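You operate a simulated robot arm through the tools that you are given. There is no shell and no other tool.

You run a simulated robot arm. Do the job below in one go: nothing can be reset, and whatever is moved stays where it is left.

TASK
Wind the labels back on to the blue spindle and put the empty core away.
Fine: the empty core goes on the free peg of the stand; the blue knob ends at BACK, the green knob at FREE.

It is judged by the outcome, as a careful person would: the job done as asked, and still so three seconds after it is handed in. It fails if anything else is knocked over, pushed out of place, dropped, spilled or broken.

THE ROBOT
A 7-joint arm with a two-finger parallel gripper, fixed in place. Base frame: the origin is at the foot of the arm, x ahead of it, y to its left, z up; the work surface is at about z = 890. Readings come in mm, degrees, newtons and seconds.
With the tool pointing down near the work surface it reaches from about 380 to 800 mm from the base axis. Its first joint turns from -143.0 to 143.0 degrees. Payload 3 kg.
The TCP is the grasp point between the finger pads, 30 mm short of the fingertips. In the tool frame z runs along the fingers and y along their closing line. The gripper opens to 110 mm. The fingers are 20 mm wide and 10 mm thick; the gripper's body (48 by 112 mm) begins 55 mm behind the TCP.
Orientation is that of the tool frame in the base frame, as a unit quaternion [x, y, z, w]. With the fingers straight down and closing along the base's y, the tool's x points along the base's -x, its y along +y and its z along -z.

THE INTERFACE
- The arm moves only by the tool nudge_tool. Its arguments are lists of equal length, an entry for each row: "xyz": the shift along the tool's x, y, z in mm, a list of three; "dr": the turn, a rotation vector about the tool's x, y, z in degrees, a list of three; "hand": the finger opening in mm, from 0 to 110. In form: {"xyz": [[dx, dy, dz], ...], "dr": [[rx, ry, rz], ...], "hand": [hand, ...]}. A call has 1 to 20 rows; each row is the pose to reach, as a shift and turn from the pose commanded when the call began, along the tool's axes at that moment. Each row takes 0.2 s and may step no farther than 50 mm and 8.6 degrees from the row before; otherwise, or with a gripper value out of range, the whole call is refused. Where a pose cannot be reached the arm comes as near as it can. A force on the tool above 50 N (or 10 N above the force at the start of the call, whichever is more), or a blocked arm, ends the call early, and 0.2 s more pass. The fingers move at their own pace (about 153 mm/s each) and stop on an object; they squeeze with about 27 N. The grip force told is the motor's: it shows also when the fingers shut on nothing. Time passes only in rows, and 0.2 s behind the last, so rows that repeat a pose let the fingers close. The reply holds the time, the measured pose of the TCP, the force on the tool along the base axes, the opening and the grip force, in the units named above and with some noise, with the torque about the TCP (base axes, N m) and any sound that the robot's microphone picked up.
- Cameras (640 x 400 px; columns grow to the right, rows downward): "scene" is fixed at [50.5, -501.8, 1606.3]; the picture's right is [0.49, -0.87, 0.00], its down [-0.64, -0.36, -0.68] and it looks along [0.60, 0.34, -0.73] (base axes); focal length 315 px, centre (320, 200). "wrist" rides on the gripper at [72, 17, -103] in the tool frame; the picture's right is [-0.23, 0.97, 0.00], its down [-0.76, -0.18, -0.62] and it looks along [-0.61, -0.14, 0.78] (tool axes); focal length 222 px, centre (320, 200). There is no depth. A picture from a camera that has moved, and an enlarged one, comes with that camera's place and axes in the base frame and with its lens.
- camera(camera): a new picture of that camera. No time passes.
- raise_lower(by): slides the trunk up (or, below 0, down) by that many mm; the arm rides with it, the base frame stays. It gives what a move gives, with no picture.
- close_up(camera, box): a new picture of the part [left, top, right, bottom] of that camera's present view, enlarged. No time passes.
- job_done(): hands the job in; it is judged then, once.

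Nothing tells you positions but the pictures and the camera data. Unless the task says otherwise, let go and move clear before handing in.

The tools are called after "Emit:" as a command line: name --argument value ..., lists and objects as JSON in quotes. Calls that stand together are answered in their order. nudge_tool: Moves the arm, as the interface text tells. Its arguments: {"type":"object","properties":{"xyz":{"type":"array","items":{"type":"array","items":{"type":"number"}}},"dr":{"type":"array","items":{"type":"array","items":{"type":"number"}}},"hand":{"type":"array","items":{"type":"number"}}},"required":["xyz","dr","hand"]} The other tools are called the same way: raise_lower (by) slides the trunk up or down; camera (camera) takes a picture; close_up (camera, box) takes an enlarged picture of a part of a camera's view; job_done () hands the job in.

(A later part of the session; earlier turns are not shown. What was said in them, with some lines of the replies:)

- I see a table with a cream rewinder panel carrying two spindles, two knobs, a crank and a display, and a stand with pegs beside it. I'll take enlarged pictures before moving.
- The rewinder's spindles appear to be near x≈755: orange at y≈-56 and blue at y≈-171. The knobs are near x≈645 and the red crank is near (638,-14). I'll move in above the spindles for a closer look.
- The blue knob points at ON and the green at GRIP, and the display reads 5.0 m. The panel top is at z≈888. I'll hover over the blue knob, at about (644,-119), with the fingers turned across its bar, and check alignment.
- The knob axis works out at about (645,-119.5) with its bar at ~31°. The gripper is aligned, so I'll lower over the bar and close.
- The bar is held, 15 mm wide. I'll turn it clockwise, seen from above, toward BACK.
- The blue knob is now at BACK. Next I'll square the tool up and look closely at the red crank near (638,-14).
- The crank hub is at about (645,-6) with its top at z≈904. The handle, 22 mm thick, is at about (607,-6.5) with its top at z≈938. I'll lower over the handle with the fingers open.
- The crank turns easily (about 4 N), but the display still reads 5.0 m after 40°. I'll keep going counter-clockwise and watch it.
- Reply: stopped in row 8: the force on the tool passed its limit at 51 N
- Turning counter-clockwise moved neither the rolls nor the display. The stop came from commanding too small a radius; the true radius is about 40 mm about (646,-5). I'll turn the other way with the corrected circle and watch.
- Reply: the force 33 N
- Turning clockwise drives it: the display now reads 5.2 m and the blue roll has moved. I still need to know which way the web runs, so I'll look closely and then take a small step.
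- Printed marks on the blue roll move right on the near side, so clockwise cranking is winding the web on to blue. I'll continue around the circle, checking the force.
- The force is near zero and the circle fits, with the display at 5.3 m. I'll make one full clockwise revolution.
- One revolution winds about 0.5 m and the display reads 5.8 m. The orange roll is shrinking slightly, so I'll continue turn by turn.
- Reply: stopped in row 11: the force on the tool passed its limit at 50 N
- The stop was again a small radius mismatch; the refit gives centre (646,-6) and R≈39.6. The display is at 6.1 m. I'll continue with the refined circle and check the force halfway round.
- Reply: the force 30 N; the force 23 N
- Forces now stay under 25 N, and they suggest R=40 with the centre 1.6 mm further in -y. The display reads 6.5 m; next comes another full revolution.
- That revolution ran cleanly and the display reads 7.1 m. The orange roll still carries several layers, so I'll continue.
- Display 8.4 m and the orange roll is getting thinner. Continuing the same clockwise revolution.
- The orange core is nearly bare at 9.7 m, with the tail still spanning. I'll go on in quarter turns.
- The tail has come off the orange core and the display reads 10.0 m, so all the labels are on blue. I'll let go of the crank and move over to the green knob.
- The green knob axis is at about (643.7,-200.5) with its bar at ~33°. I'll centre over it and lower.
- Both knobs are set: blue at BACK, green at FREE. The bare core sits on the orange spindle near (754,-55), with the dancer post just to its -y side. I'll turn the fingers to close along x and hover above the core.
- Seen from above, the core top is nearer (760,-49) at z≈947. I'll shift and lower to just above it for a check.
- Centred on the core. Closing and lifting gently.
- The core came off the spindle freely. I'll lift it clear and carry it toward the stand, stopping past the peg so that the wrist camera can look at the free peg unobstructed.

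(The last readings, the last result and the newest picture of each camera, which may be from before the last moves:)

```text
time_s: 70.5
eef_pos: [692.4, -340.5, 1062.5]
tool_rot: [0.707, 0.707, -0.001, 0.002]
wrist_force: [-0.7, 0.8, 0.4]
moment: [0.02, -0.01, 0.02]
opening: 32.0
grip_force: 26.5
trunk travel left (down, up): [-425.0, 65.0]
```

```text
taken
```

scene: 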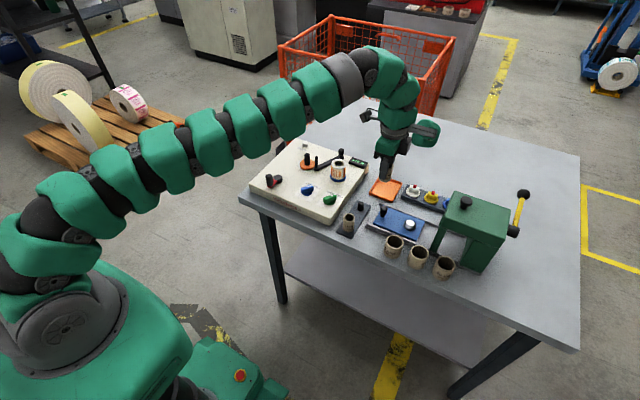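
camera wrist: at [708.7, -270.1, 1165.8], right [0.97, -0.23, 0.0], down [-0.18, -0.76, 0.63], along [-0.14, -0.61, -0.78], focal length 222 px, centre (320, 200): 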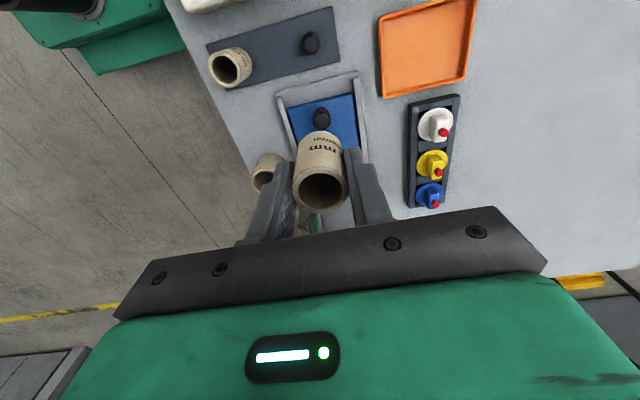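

Emit:
close_up --camera "wrist" --box '[190, 0, 370, 120]'

Emit:
close_up --camera "wrist" --box '[280, 20, 340, 65]'

Emit:
close_up --camera "scene" --box '[330, 190, 390, 240]'

```text
3.33 times, centred on (280, 60) of wrist
camera zoom: at [708.7, -270.1, 1165.8], right [0.97, -0.23, 0.0], down [-0.18, -0.76, 0.63], along [-0.14, -0.61, -0.78], focal length 740 px, centre (453, 667)
```

zoom: 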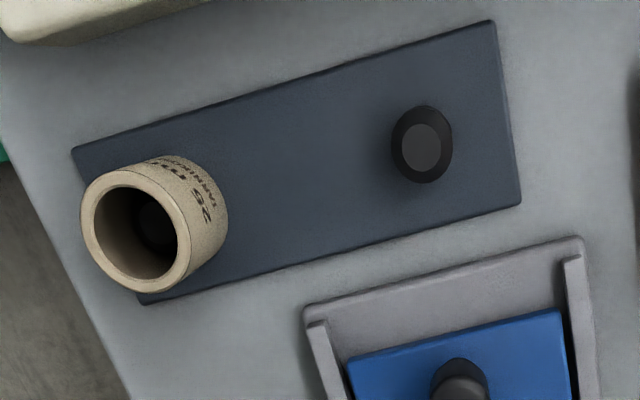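

```text
8.89 times, centred on (310, 42) of wrist
camera zoom: at [708.7, -270.1, 1165.8], right [0.97, -0.23, 0.0], down [-0.18, -0.76, 0.63], along [-0.14, -0.61, -0.78], focal length 1974 px, centre (409, 1600)
```

zoom: 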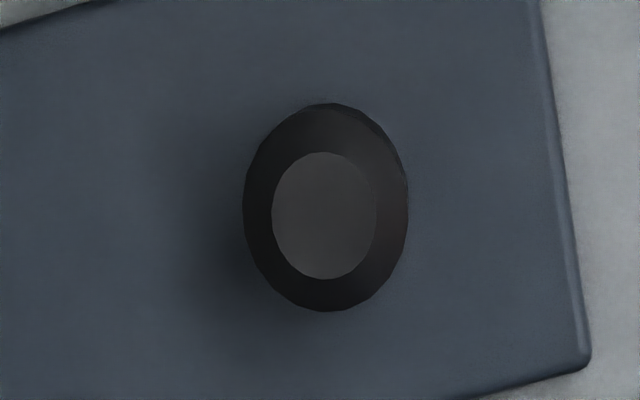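

```text
8.00 times, centred on (360, 215) of scene
camera zoom: at [50.5, -501.8, 1606.3], right [0.49, -0.87, 0.0], down [-0.64, -0.36, -0.68], along [0.6, 0.34, -0.73], focal length 2519 px, centre (0, 80)
```

zoom: 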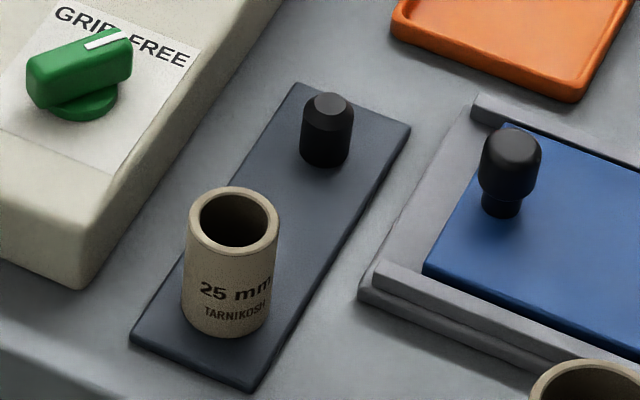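

Emit:
close_up --camera "wrist" --box '[260, 110, 380, 230]'

```text
3.33 times, centred on (320, 170) of wrist
camera zoom: at [708.7, -270.1, 1165.8], right [0.97, -0.23, 0.0], down [-0.18, -0.76, 0.63], along [-0.14, -0.61, -0.78], focal length 740 px, centre (320, 300)
```

zoom: 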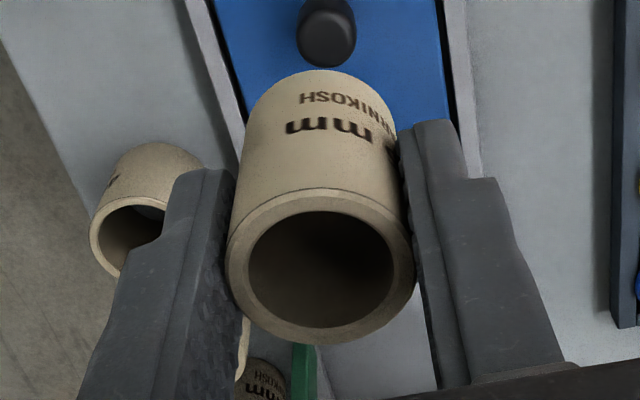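

The free peg (20 mm, chamfered) is at about (695,-285), top z≈882. The held core is about 1.4 mm off the TCP in y. I'll move over the peg and lower to just above it.

Emit:
nudge_tool --xyz '[[28, 1.6, 0], [55.9, 3.2, 0], [55.9, 3.2, 35], [55.9, 3.2, 70], [55.9, 3.2, 105], [55.9, 3.2, 105]]' --dr '[[0, 0, 0], [0, 0, 0], [0, 0, 0], [0, 0, 0], [0, 0, 0], [0, 0, 0]]' --hand '[25, 25, 25, 25, 25, 25]'

Emit:
camera --camera "wrist"

Emit:
close_up --camera "scene" --box '[320, 160, 400, 230]'

```text
time_s: 72.0
eef_pos: [695.8, -285.3, 954.9]
tool_rot: [0.707, 0.707, -0.001, 0.001]
wrist_force: [-0.4, 0.2, -0.8]
moment: [-0.01, 0.02, -0.02]
opening: 32.2
grip_force: 27.1
trunk travel left (down, up): [-425.0, 65.0]
```

```text
taken
camera wrist: at [712.8, -213.2, 1057.5], right [0.97, -0.23, 0.0], down [-0.18, -0.76, 0.63], along [-0.14, -0.61, -0.78], focal length 222 px, centre (320, 200)
```

wrist: 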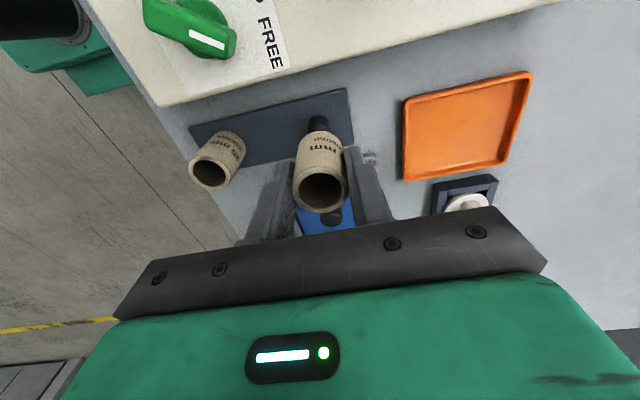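

```text
5.71 times, centred on (360, 195) of scene
camera zoom: at [50.5, -501.8, 1606.3], right [0.49, -0.87, 0.0], down [-0.64, -0.36, -0.68], along [0.6, 0.34, -0.73], focal length 1799 px, centre (91, 229)
```

zoom: 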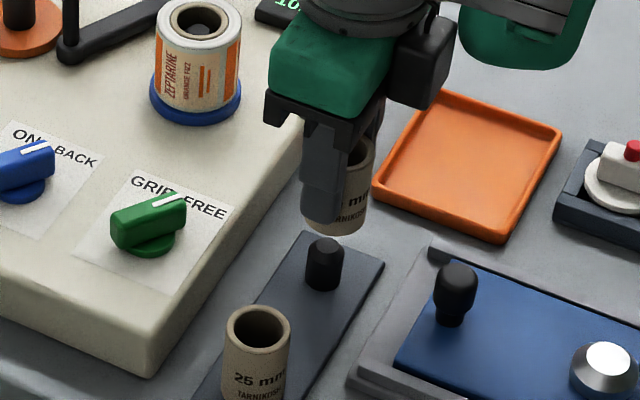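

Emit:
close_up --camera "wrist" --box '[260, 90, 380, 180]'

Emit:
close_up --camera "scene" --box '[340, 175, 390, 215]'

```text
4.44 times, centred on (320, 135) of wrist
camera zoom: at [712.8, -213.2, 1057.5], right [0.97, -0.23, 0.0], down [-0.18, -0.76, 0.63], along [-0.14, -0.61, -0.78], focal length 987 px, centre (320, 489)
```

zoom: 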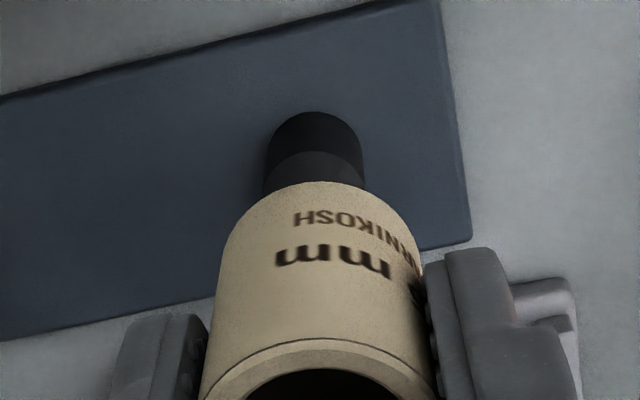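

```text
10.00 times, centred on (365, 195) of scene
camera zoom: at [50.5, -501.8, 1606.3], right [0.49, -0.87, 0.0], down [-0.64, -0.36, -0.68], along [0.6, 0.34, -0.73], focal length 3149 px, centre (-130, 250)
```

zoom: 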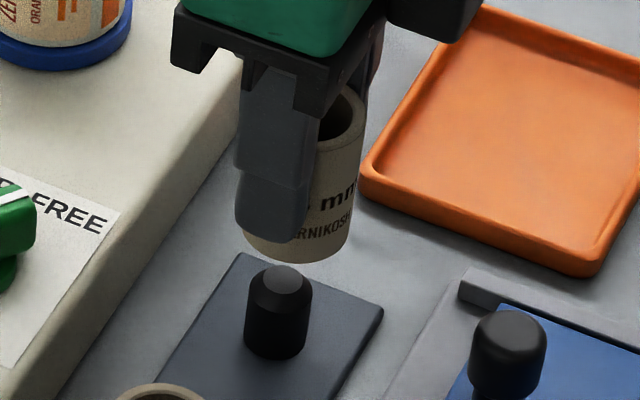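

Emit:
close_up --camera "scene" --box '[350, 180, 382, 212]'

```text
12.50 times, centred on (366, 196) of scene
camera zoom: at [50.5, -501.8, 1606.3], right [0.49, -0.87, 0.0], down [-0.64, -0.36, -0.68], along [0.6, 0.34, -0.73], focal length 3936 px, centre (-255, 250)
```

zoom: 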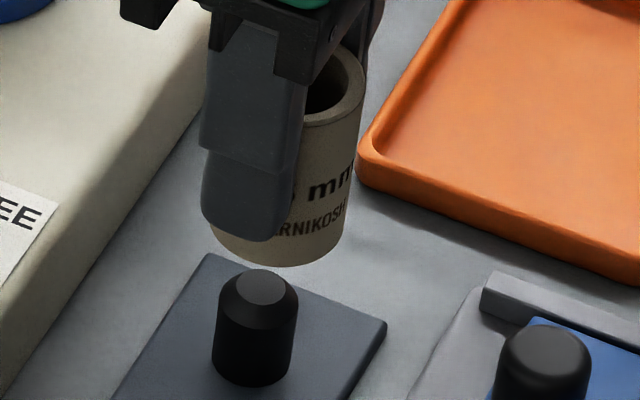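

Emit:
nudge_tool --xyz '[[0.4, -1, 0], [0.4, -1, 10], [0.4, -1, 20], [0.4, -1, 20]]' --dr '[[0, 0, 0], [0, 0, 0], [0, 0, 0], [0, 0, 0]]' --hand '[25, 25, 25, 25]'

Emit:
close_up --camera "scene" --box '[350, 180, 382, 212]'

Emit:
close_up --camera "wrist" --box '[260, 90, 380, 180]'

```text
time_s: 73.0
eef_pos: [693.6, -284.8, 935.8]
tool_rot: [0.707, 0.707, -0.001, 0.001]
wrist_force: [-0.1, -0.2, -0.2]
moment: [-0.02, 0.03, -0.01]
opening: 32.0
grip_force: 26.9
trunk travel left (down, up): [-425.0, 65.0]
```

```text
12.50 times, centred on (366, 196) of scene
camera zoom: at [50.5, -501.8, 1606.3], right [0.49, -0.87, 0.0], down [-0.64, -0.36, -0.68], along [0.6, 0.34, -0.73], focal length 3936 px, centre (-255, 250)
```

zoom: 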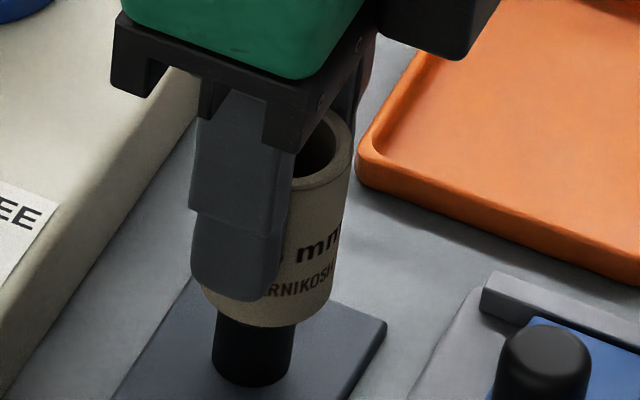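

```text
4.44 times, centred on (320, 135) of wrist
camera zoom: at [710.6, -213.4, 1038.6], right [0.97, -0.23, 0.0], down [-0.18, -0.76, 0.63], along [-0.14, -0.61, -0.78], focal length 987 px, centre (320, 489)
```

zoom: 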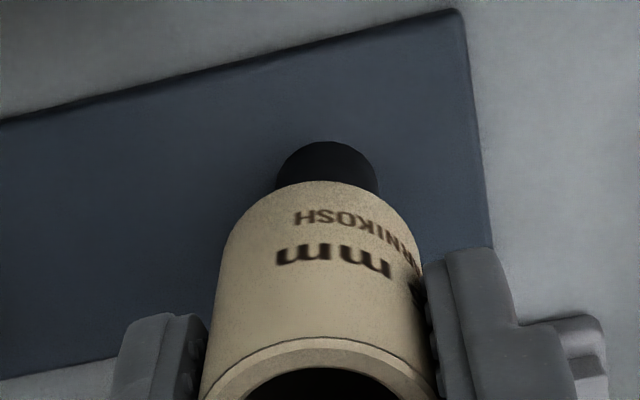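

Emit:
nudge_tool --xyz '[[0, 0.9, 5], [0, 0.9, 12], [0, 0.9, 20], [0, 0.9, 20]]' --dr '[[0, 0, 0], [0, 0, 0], [0, 0, 0], [0, 0, 0]]' --hand '[25, 25, 25, 25]'

Emit:
close_up --camera "scene" --box '[350, 180, 382, 212]'

Emit:
close_up --camera "wrist" --box '[260, 90, 380, 180]'

```text
time_s: 74.0
eef_pos: [696.8, -286.8, 917.7]
tool_rot: [0.707, 0.707, -0.001, 0.002]
wrist_force: [0.5, 0.5, -0.3]
moment: [-0.04, -0.02, -0.03]
opening: 31.7
grip_force: 26.5
trunk travel left (down, up): [-425.0, 65.0]
```

```text
12.50 times, centred on (366, 196) of scene
camera zoom: at [50.5, -501.8, 1606.3], right [0.49, -0.87, 0.0], down [-0.64, -0.36, -0.68], along [0.6, 0.34, -0.73], focal length 3936 px, centre (-255, 250)
```

zoom: 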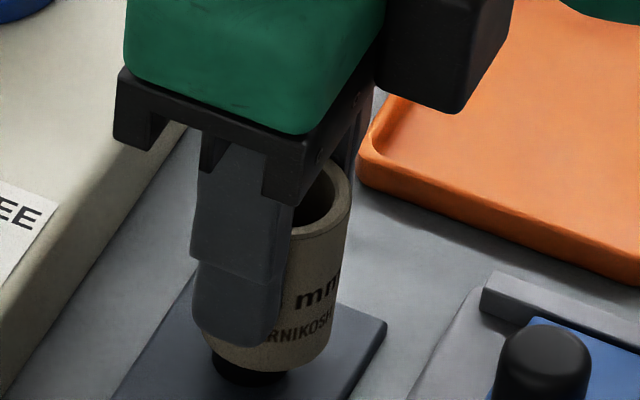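

```text
4.44 times, centred on (320, 135) of wrist
camera zoom: at [713.6, -214.0, 1019.4], right [0.97, -0.23, 0.0], down [-0.18, -0.76, 0.63], along [-0.14, -0.61, -0.78], focal length 987 px, centre (320, 489)
```

zoom: 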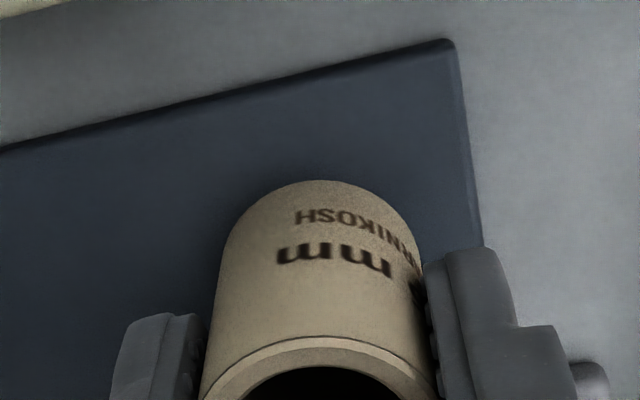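

Emit:
nudge_tool --xyz '[[0, -1, 4], [0, -1, 8], [0, -1, 11], [0, -1, 11]]' --dr '[[0, 0, 0], [0, 0, 0], [0, 0, 0], [0, 0, 0]]' --hand '[25, 25, 25, 25]'

Emit:
close_up --camera "scene" --box '[350, 180, 382, 212]'

```text
time_s: 75.0
eef_pos: [695.7, -285.1, 904.4]
tool_rot: [0.707, 0.707, 0.0, 0.002]
wrist_force: [-0.3, -0.3, -0.5]
moment: [-0.02, 0.03, 0.03]
opening: 32.1
grip_force: 26.8
trunk travel left (down, up): [-425.0, 65.0]
```

```text
12.50 times, centred on (366, 196) of scene
camera zoom: at [50.5, -501.8, 1606.3], right [0.49, -0.87, 0.0], down [-0.64, -0.36, -0.68], along [0.6, 0.34, -0.73], focal length 3936 px, centre (-255, 250)
```

zoom: 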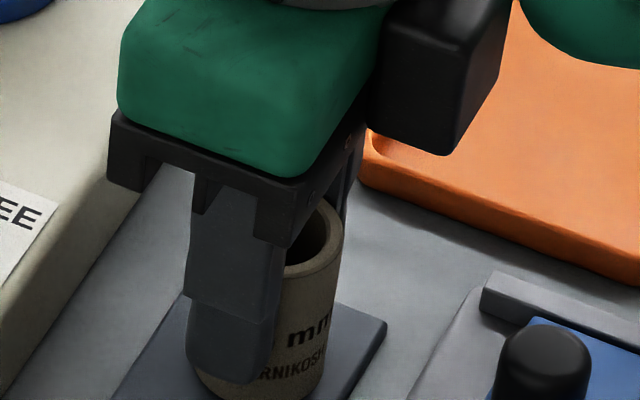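

Emit:
nudge_tool --xyz '[[0, 0, 1.5], [0, 0, 3], [0, 0, 3]]' --dr '[[0, 0, 0], [0, 0, 0], [0, 0, 0]]' --hand '[25, 25, 25]'

Emit:
close_up --camera "scene" --box '[340, 185, 390, 225]'

```text
time_s: 75.8
eef_pos: [694.7, -286.7, 902.9]
tool_rot: [0.707, 0.707, 0.0, 0.003]
wrist_force: [2.4, -2.6, 14.6]
moment: [-0.07, 0.25, 0.1]
opening: 32.3
grip_force: 26.8
trunk travel left (down, up): [-425.0, 65.0]
```

```text
10.00 times, centred on (365, 205) of scene
camera zoom: at [50.5, -501.8, 1606.3], right [0.49, -0.87, 0.0], down [-0.64, -0.36, -0.68], along [0.6, 0.34, -0.73], focal length 3149 px, centre (-130, 150)
```

zoom: 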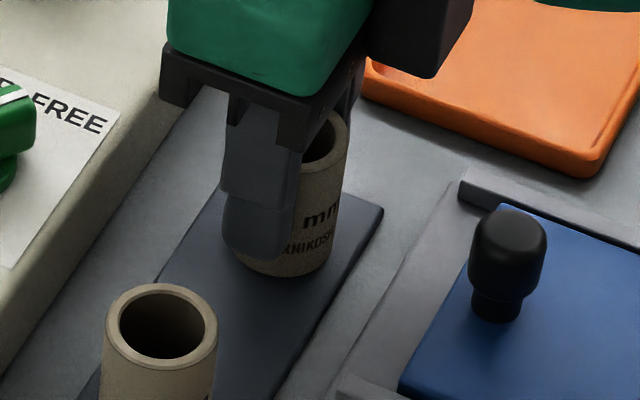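

The base reaction of 15 N shows the core is seated on the stand. I'll ease the pressure, open, and rise straight up.

Emit:
nudge_tool --xyz '[[0, 0, -0.7], [0, 0, -0.7], [0, 0, -0.7], [0, 0, -0.7]]' --dr '[[0, 0, 0], [0, 0, 0], [0, 0, 0], [0, 0, 0]]' --hand '[25, 38, 50, 50]'

Emit:
nudge_tool --xyz '[[0, 0, -15], [0, 0, -40], [0, 0, -75], [0, 0, -110], [0, 0, -140], [0, 0, -140]]' --dr '[[0, 0, 0], [0, 0, 0], [0, 0, 0], [0, 0, 0], [0, 0, 0], [0, 0, 0]]' --hand '[50, 50, 50, 50, 50, 50]'

Emit:
camera --camera "wrist"

Emit:
close_up --camera "scene" --box '[250, 130, 410, 240]'

```text
time_s: 76.8
eef_pos: [695.3, -286.2, 902.9]
tool_rot: [0.707, 0.707, 0.0, 0.001]
wrist_force: [-1.1, -0.5, 0.1]
moment: [-0.01, 0.01, 0.0]
opening: 49.8
grip_force: 0.0
trunk travel left (down, up): [-425.0, 65.0]
```

```text
time_s: 78.2
eef_pos: [695.4, -282.8, 1043.1]
tool_rot: [0.707, 0.707, -0.001, 0.002]
wrist_force: [-0.3, 0.0, -0.4]
moment: [-0.01, -0.05, 0.05]
opening: 50.1
grip_force: 0.1
trunk travel left (down, up): [-425.0, 65.0]
```

```text
taken
camera wrist: at [711.9, -211.5, 1146.2], right [0.97, -0.23, 0.0], down [-0.18, -0.76, 0.63], along [-0.14, -0.61, -0.78], focal length 222 px, centre (320, 200)
```

wrist: 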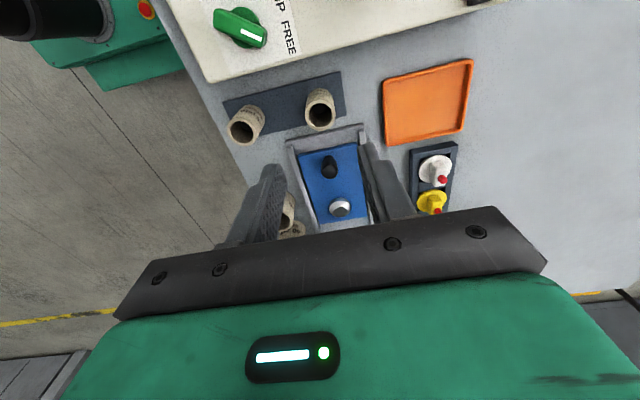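

```text
3.64 times, centred on (330, 185) of scene
camera zoom: at [50.5, -501.8, 1606.3], right [0.49, -0.87, 0.0], down [-0.64, -0.36, -0.68], along [0.6, 0.34, -0.73], focal length 1145 px, centre (284, 254)
```

zoom: 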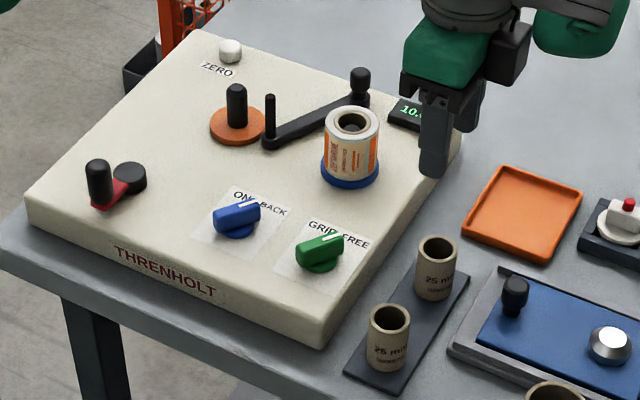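

The core stands on the free peg next to the other one. I'll verify the knobs and the core up close, then retreat higher.

Emit:
nudge_tool --xyz '[[0, 0, -40], [30, -20, -80], [60, -50, -110], [60, -50, -110]]' --dr '[[0, 0, 0], [0, 0, 0], [0, 0, 0], [0, 0, 0]]' --hand '[50, 50, 50, 50]'

Emit:
close_up --camera "scene" --box '[290, 175, 390, 240]'

Emit:
close_up --camera "scene" --box '[290, 140, 370, 190]'

Emit:
camera --camera "scene"

Emit:
camera --camera "wrist"

```text
refused: row 2 steps farther than a row can; nothing moved
```

```text
6.15 times, centred on (340, 208) of scene
camera zoom: at [50.5, -501.8, 1606.3], right [0.49, -0.87, 0.0], down [-0.64, -0.36, -0.68], along [0.6, 0.34, -0.73], focal length 1938 px, centre (197, 154)
```

zoom: 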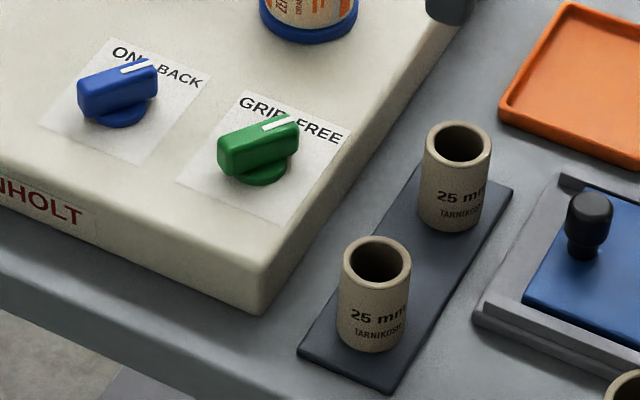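

```text
8.00 times, centred on (330, 165) of scene
camera zoom: at [50.5, -501.8, 1606.3], right [0.49, -0.87, 0.0], down [-0.64, -0.36, -0.68], along [0.6, 0.34, -0.73], focal length 2519 px, centre (240, 480)
```

zoom: 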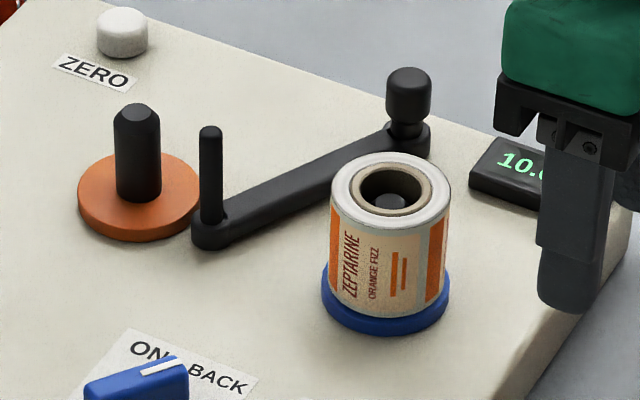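

```text
taken
```

scene: 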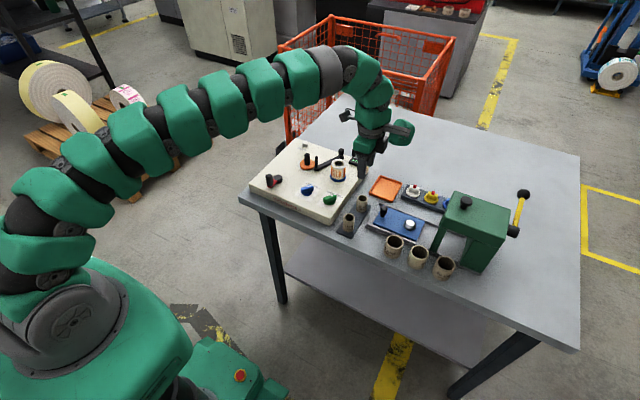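

```text
taken
camera wrist: at [711.9, -211.5, 1146.2], right [0.97, -0.23, 0.0], down [-0.18, -0.76, 0.63], along [-0.14, -0.61, -0.78], focal length 222 px, centre (320, 200)
```

wrist: 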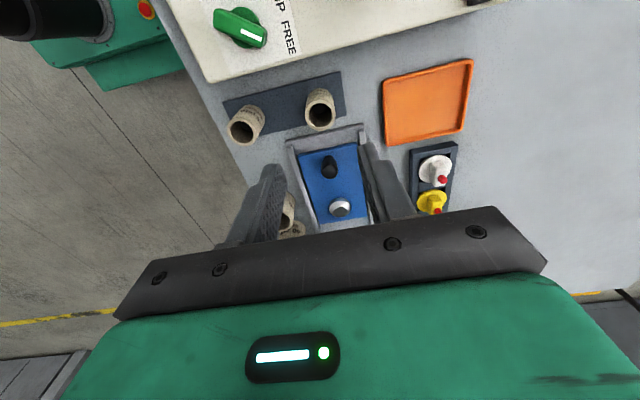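

Everything is in place: labels on blue, blue knob at BACK, green at FREE, and the core upright on its peg. I'll retreat a bit higher and then hand in.

Emit:
nudge_tool --xyz '[[0, 0, -30], [0, 0, -60], [0, 0, -90], [0, 0, -90]]' --dr '[[0, 0, 0], [0, 0, 0], [0, 0, 0], [0, 0, 0]]' --hand '[50, 50, 50, 50]'

Emit:
close_up --camera "scene" --box '[240, 120, 480, 280]'

Emit:
close_up --camera "wrist" --box '[150, 0, 350, 140]'

```text
time_s: 79.2
eef_pos: [694.5, -285.0, 1134.3]
tool_rot: [0.707, 0.707, 0.0, 0.003]
wrist_force: [0.0, 0.7, -0.3]
moment: [0.02, -0.02, -0.03]
opening: 50.3
grip_force: 0.0
trunk travel left (down, up): [-425.0, 65.0]
```

```text
2.50 times, centred on (360, 200) of scene
camera zoom: at [50.5, -501.8, 1606.3], right [0.49, -0.87, 0.0], down [-0.64, -0.36, -0.68], along [0.6, 0.34, -0.73], focal length 787 px, centre (220, 200)
```

zoom: 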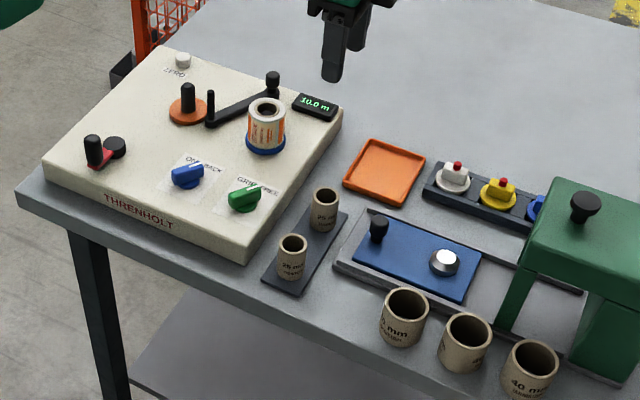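

```text
2.86 times, centred on (250, 70) of wrist
camera zoom: at [711.1, -212.8, 1237.3], right [0.97, -0.23, 0.0], down [-0.18, -0.76, 0.63], along [-0.14, -0.61, -0.78], focal length 635 px, centre (520, 571)
```

zoom: 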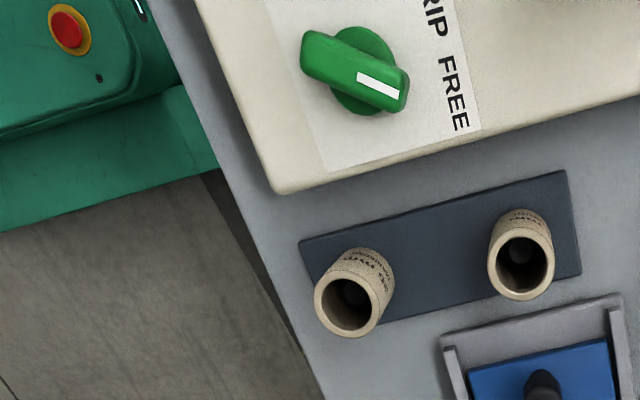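

The final state checks out: the labels are fully on blue (10.0 m), the empty core is on the free peg, and the knobs are at BACK and FREE. The arm is clear and nothing else has moved, so I'm handing in.

Emit:
job_done

```text
The job is handed in.
```

The labels are wound back on to the blue spindle, with the display reading 10.0 m. The empty core is on the free peg of the stand.

The blue knob is at BACK and the green knob at FREE. The last pictures show the core seated upright and nothing else out of place. The gripper was open and clear when I handed in.

While cranking, the arm stopped itself twice at about 50 N because I was following slightly too small a circle. I corrected the path both times and saw no sign of damage to the crank.
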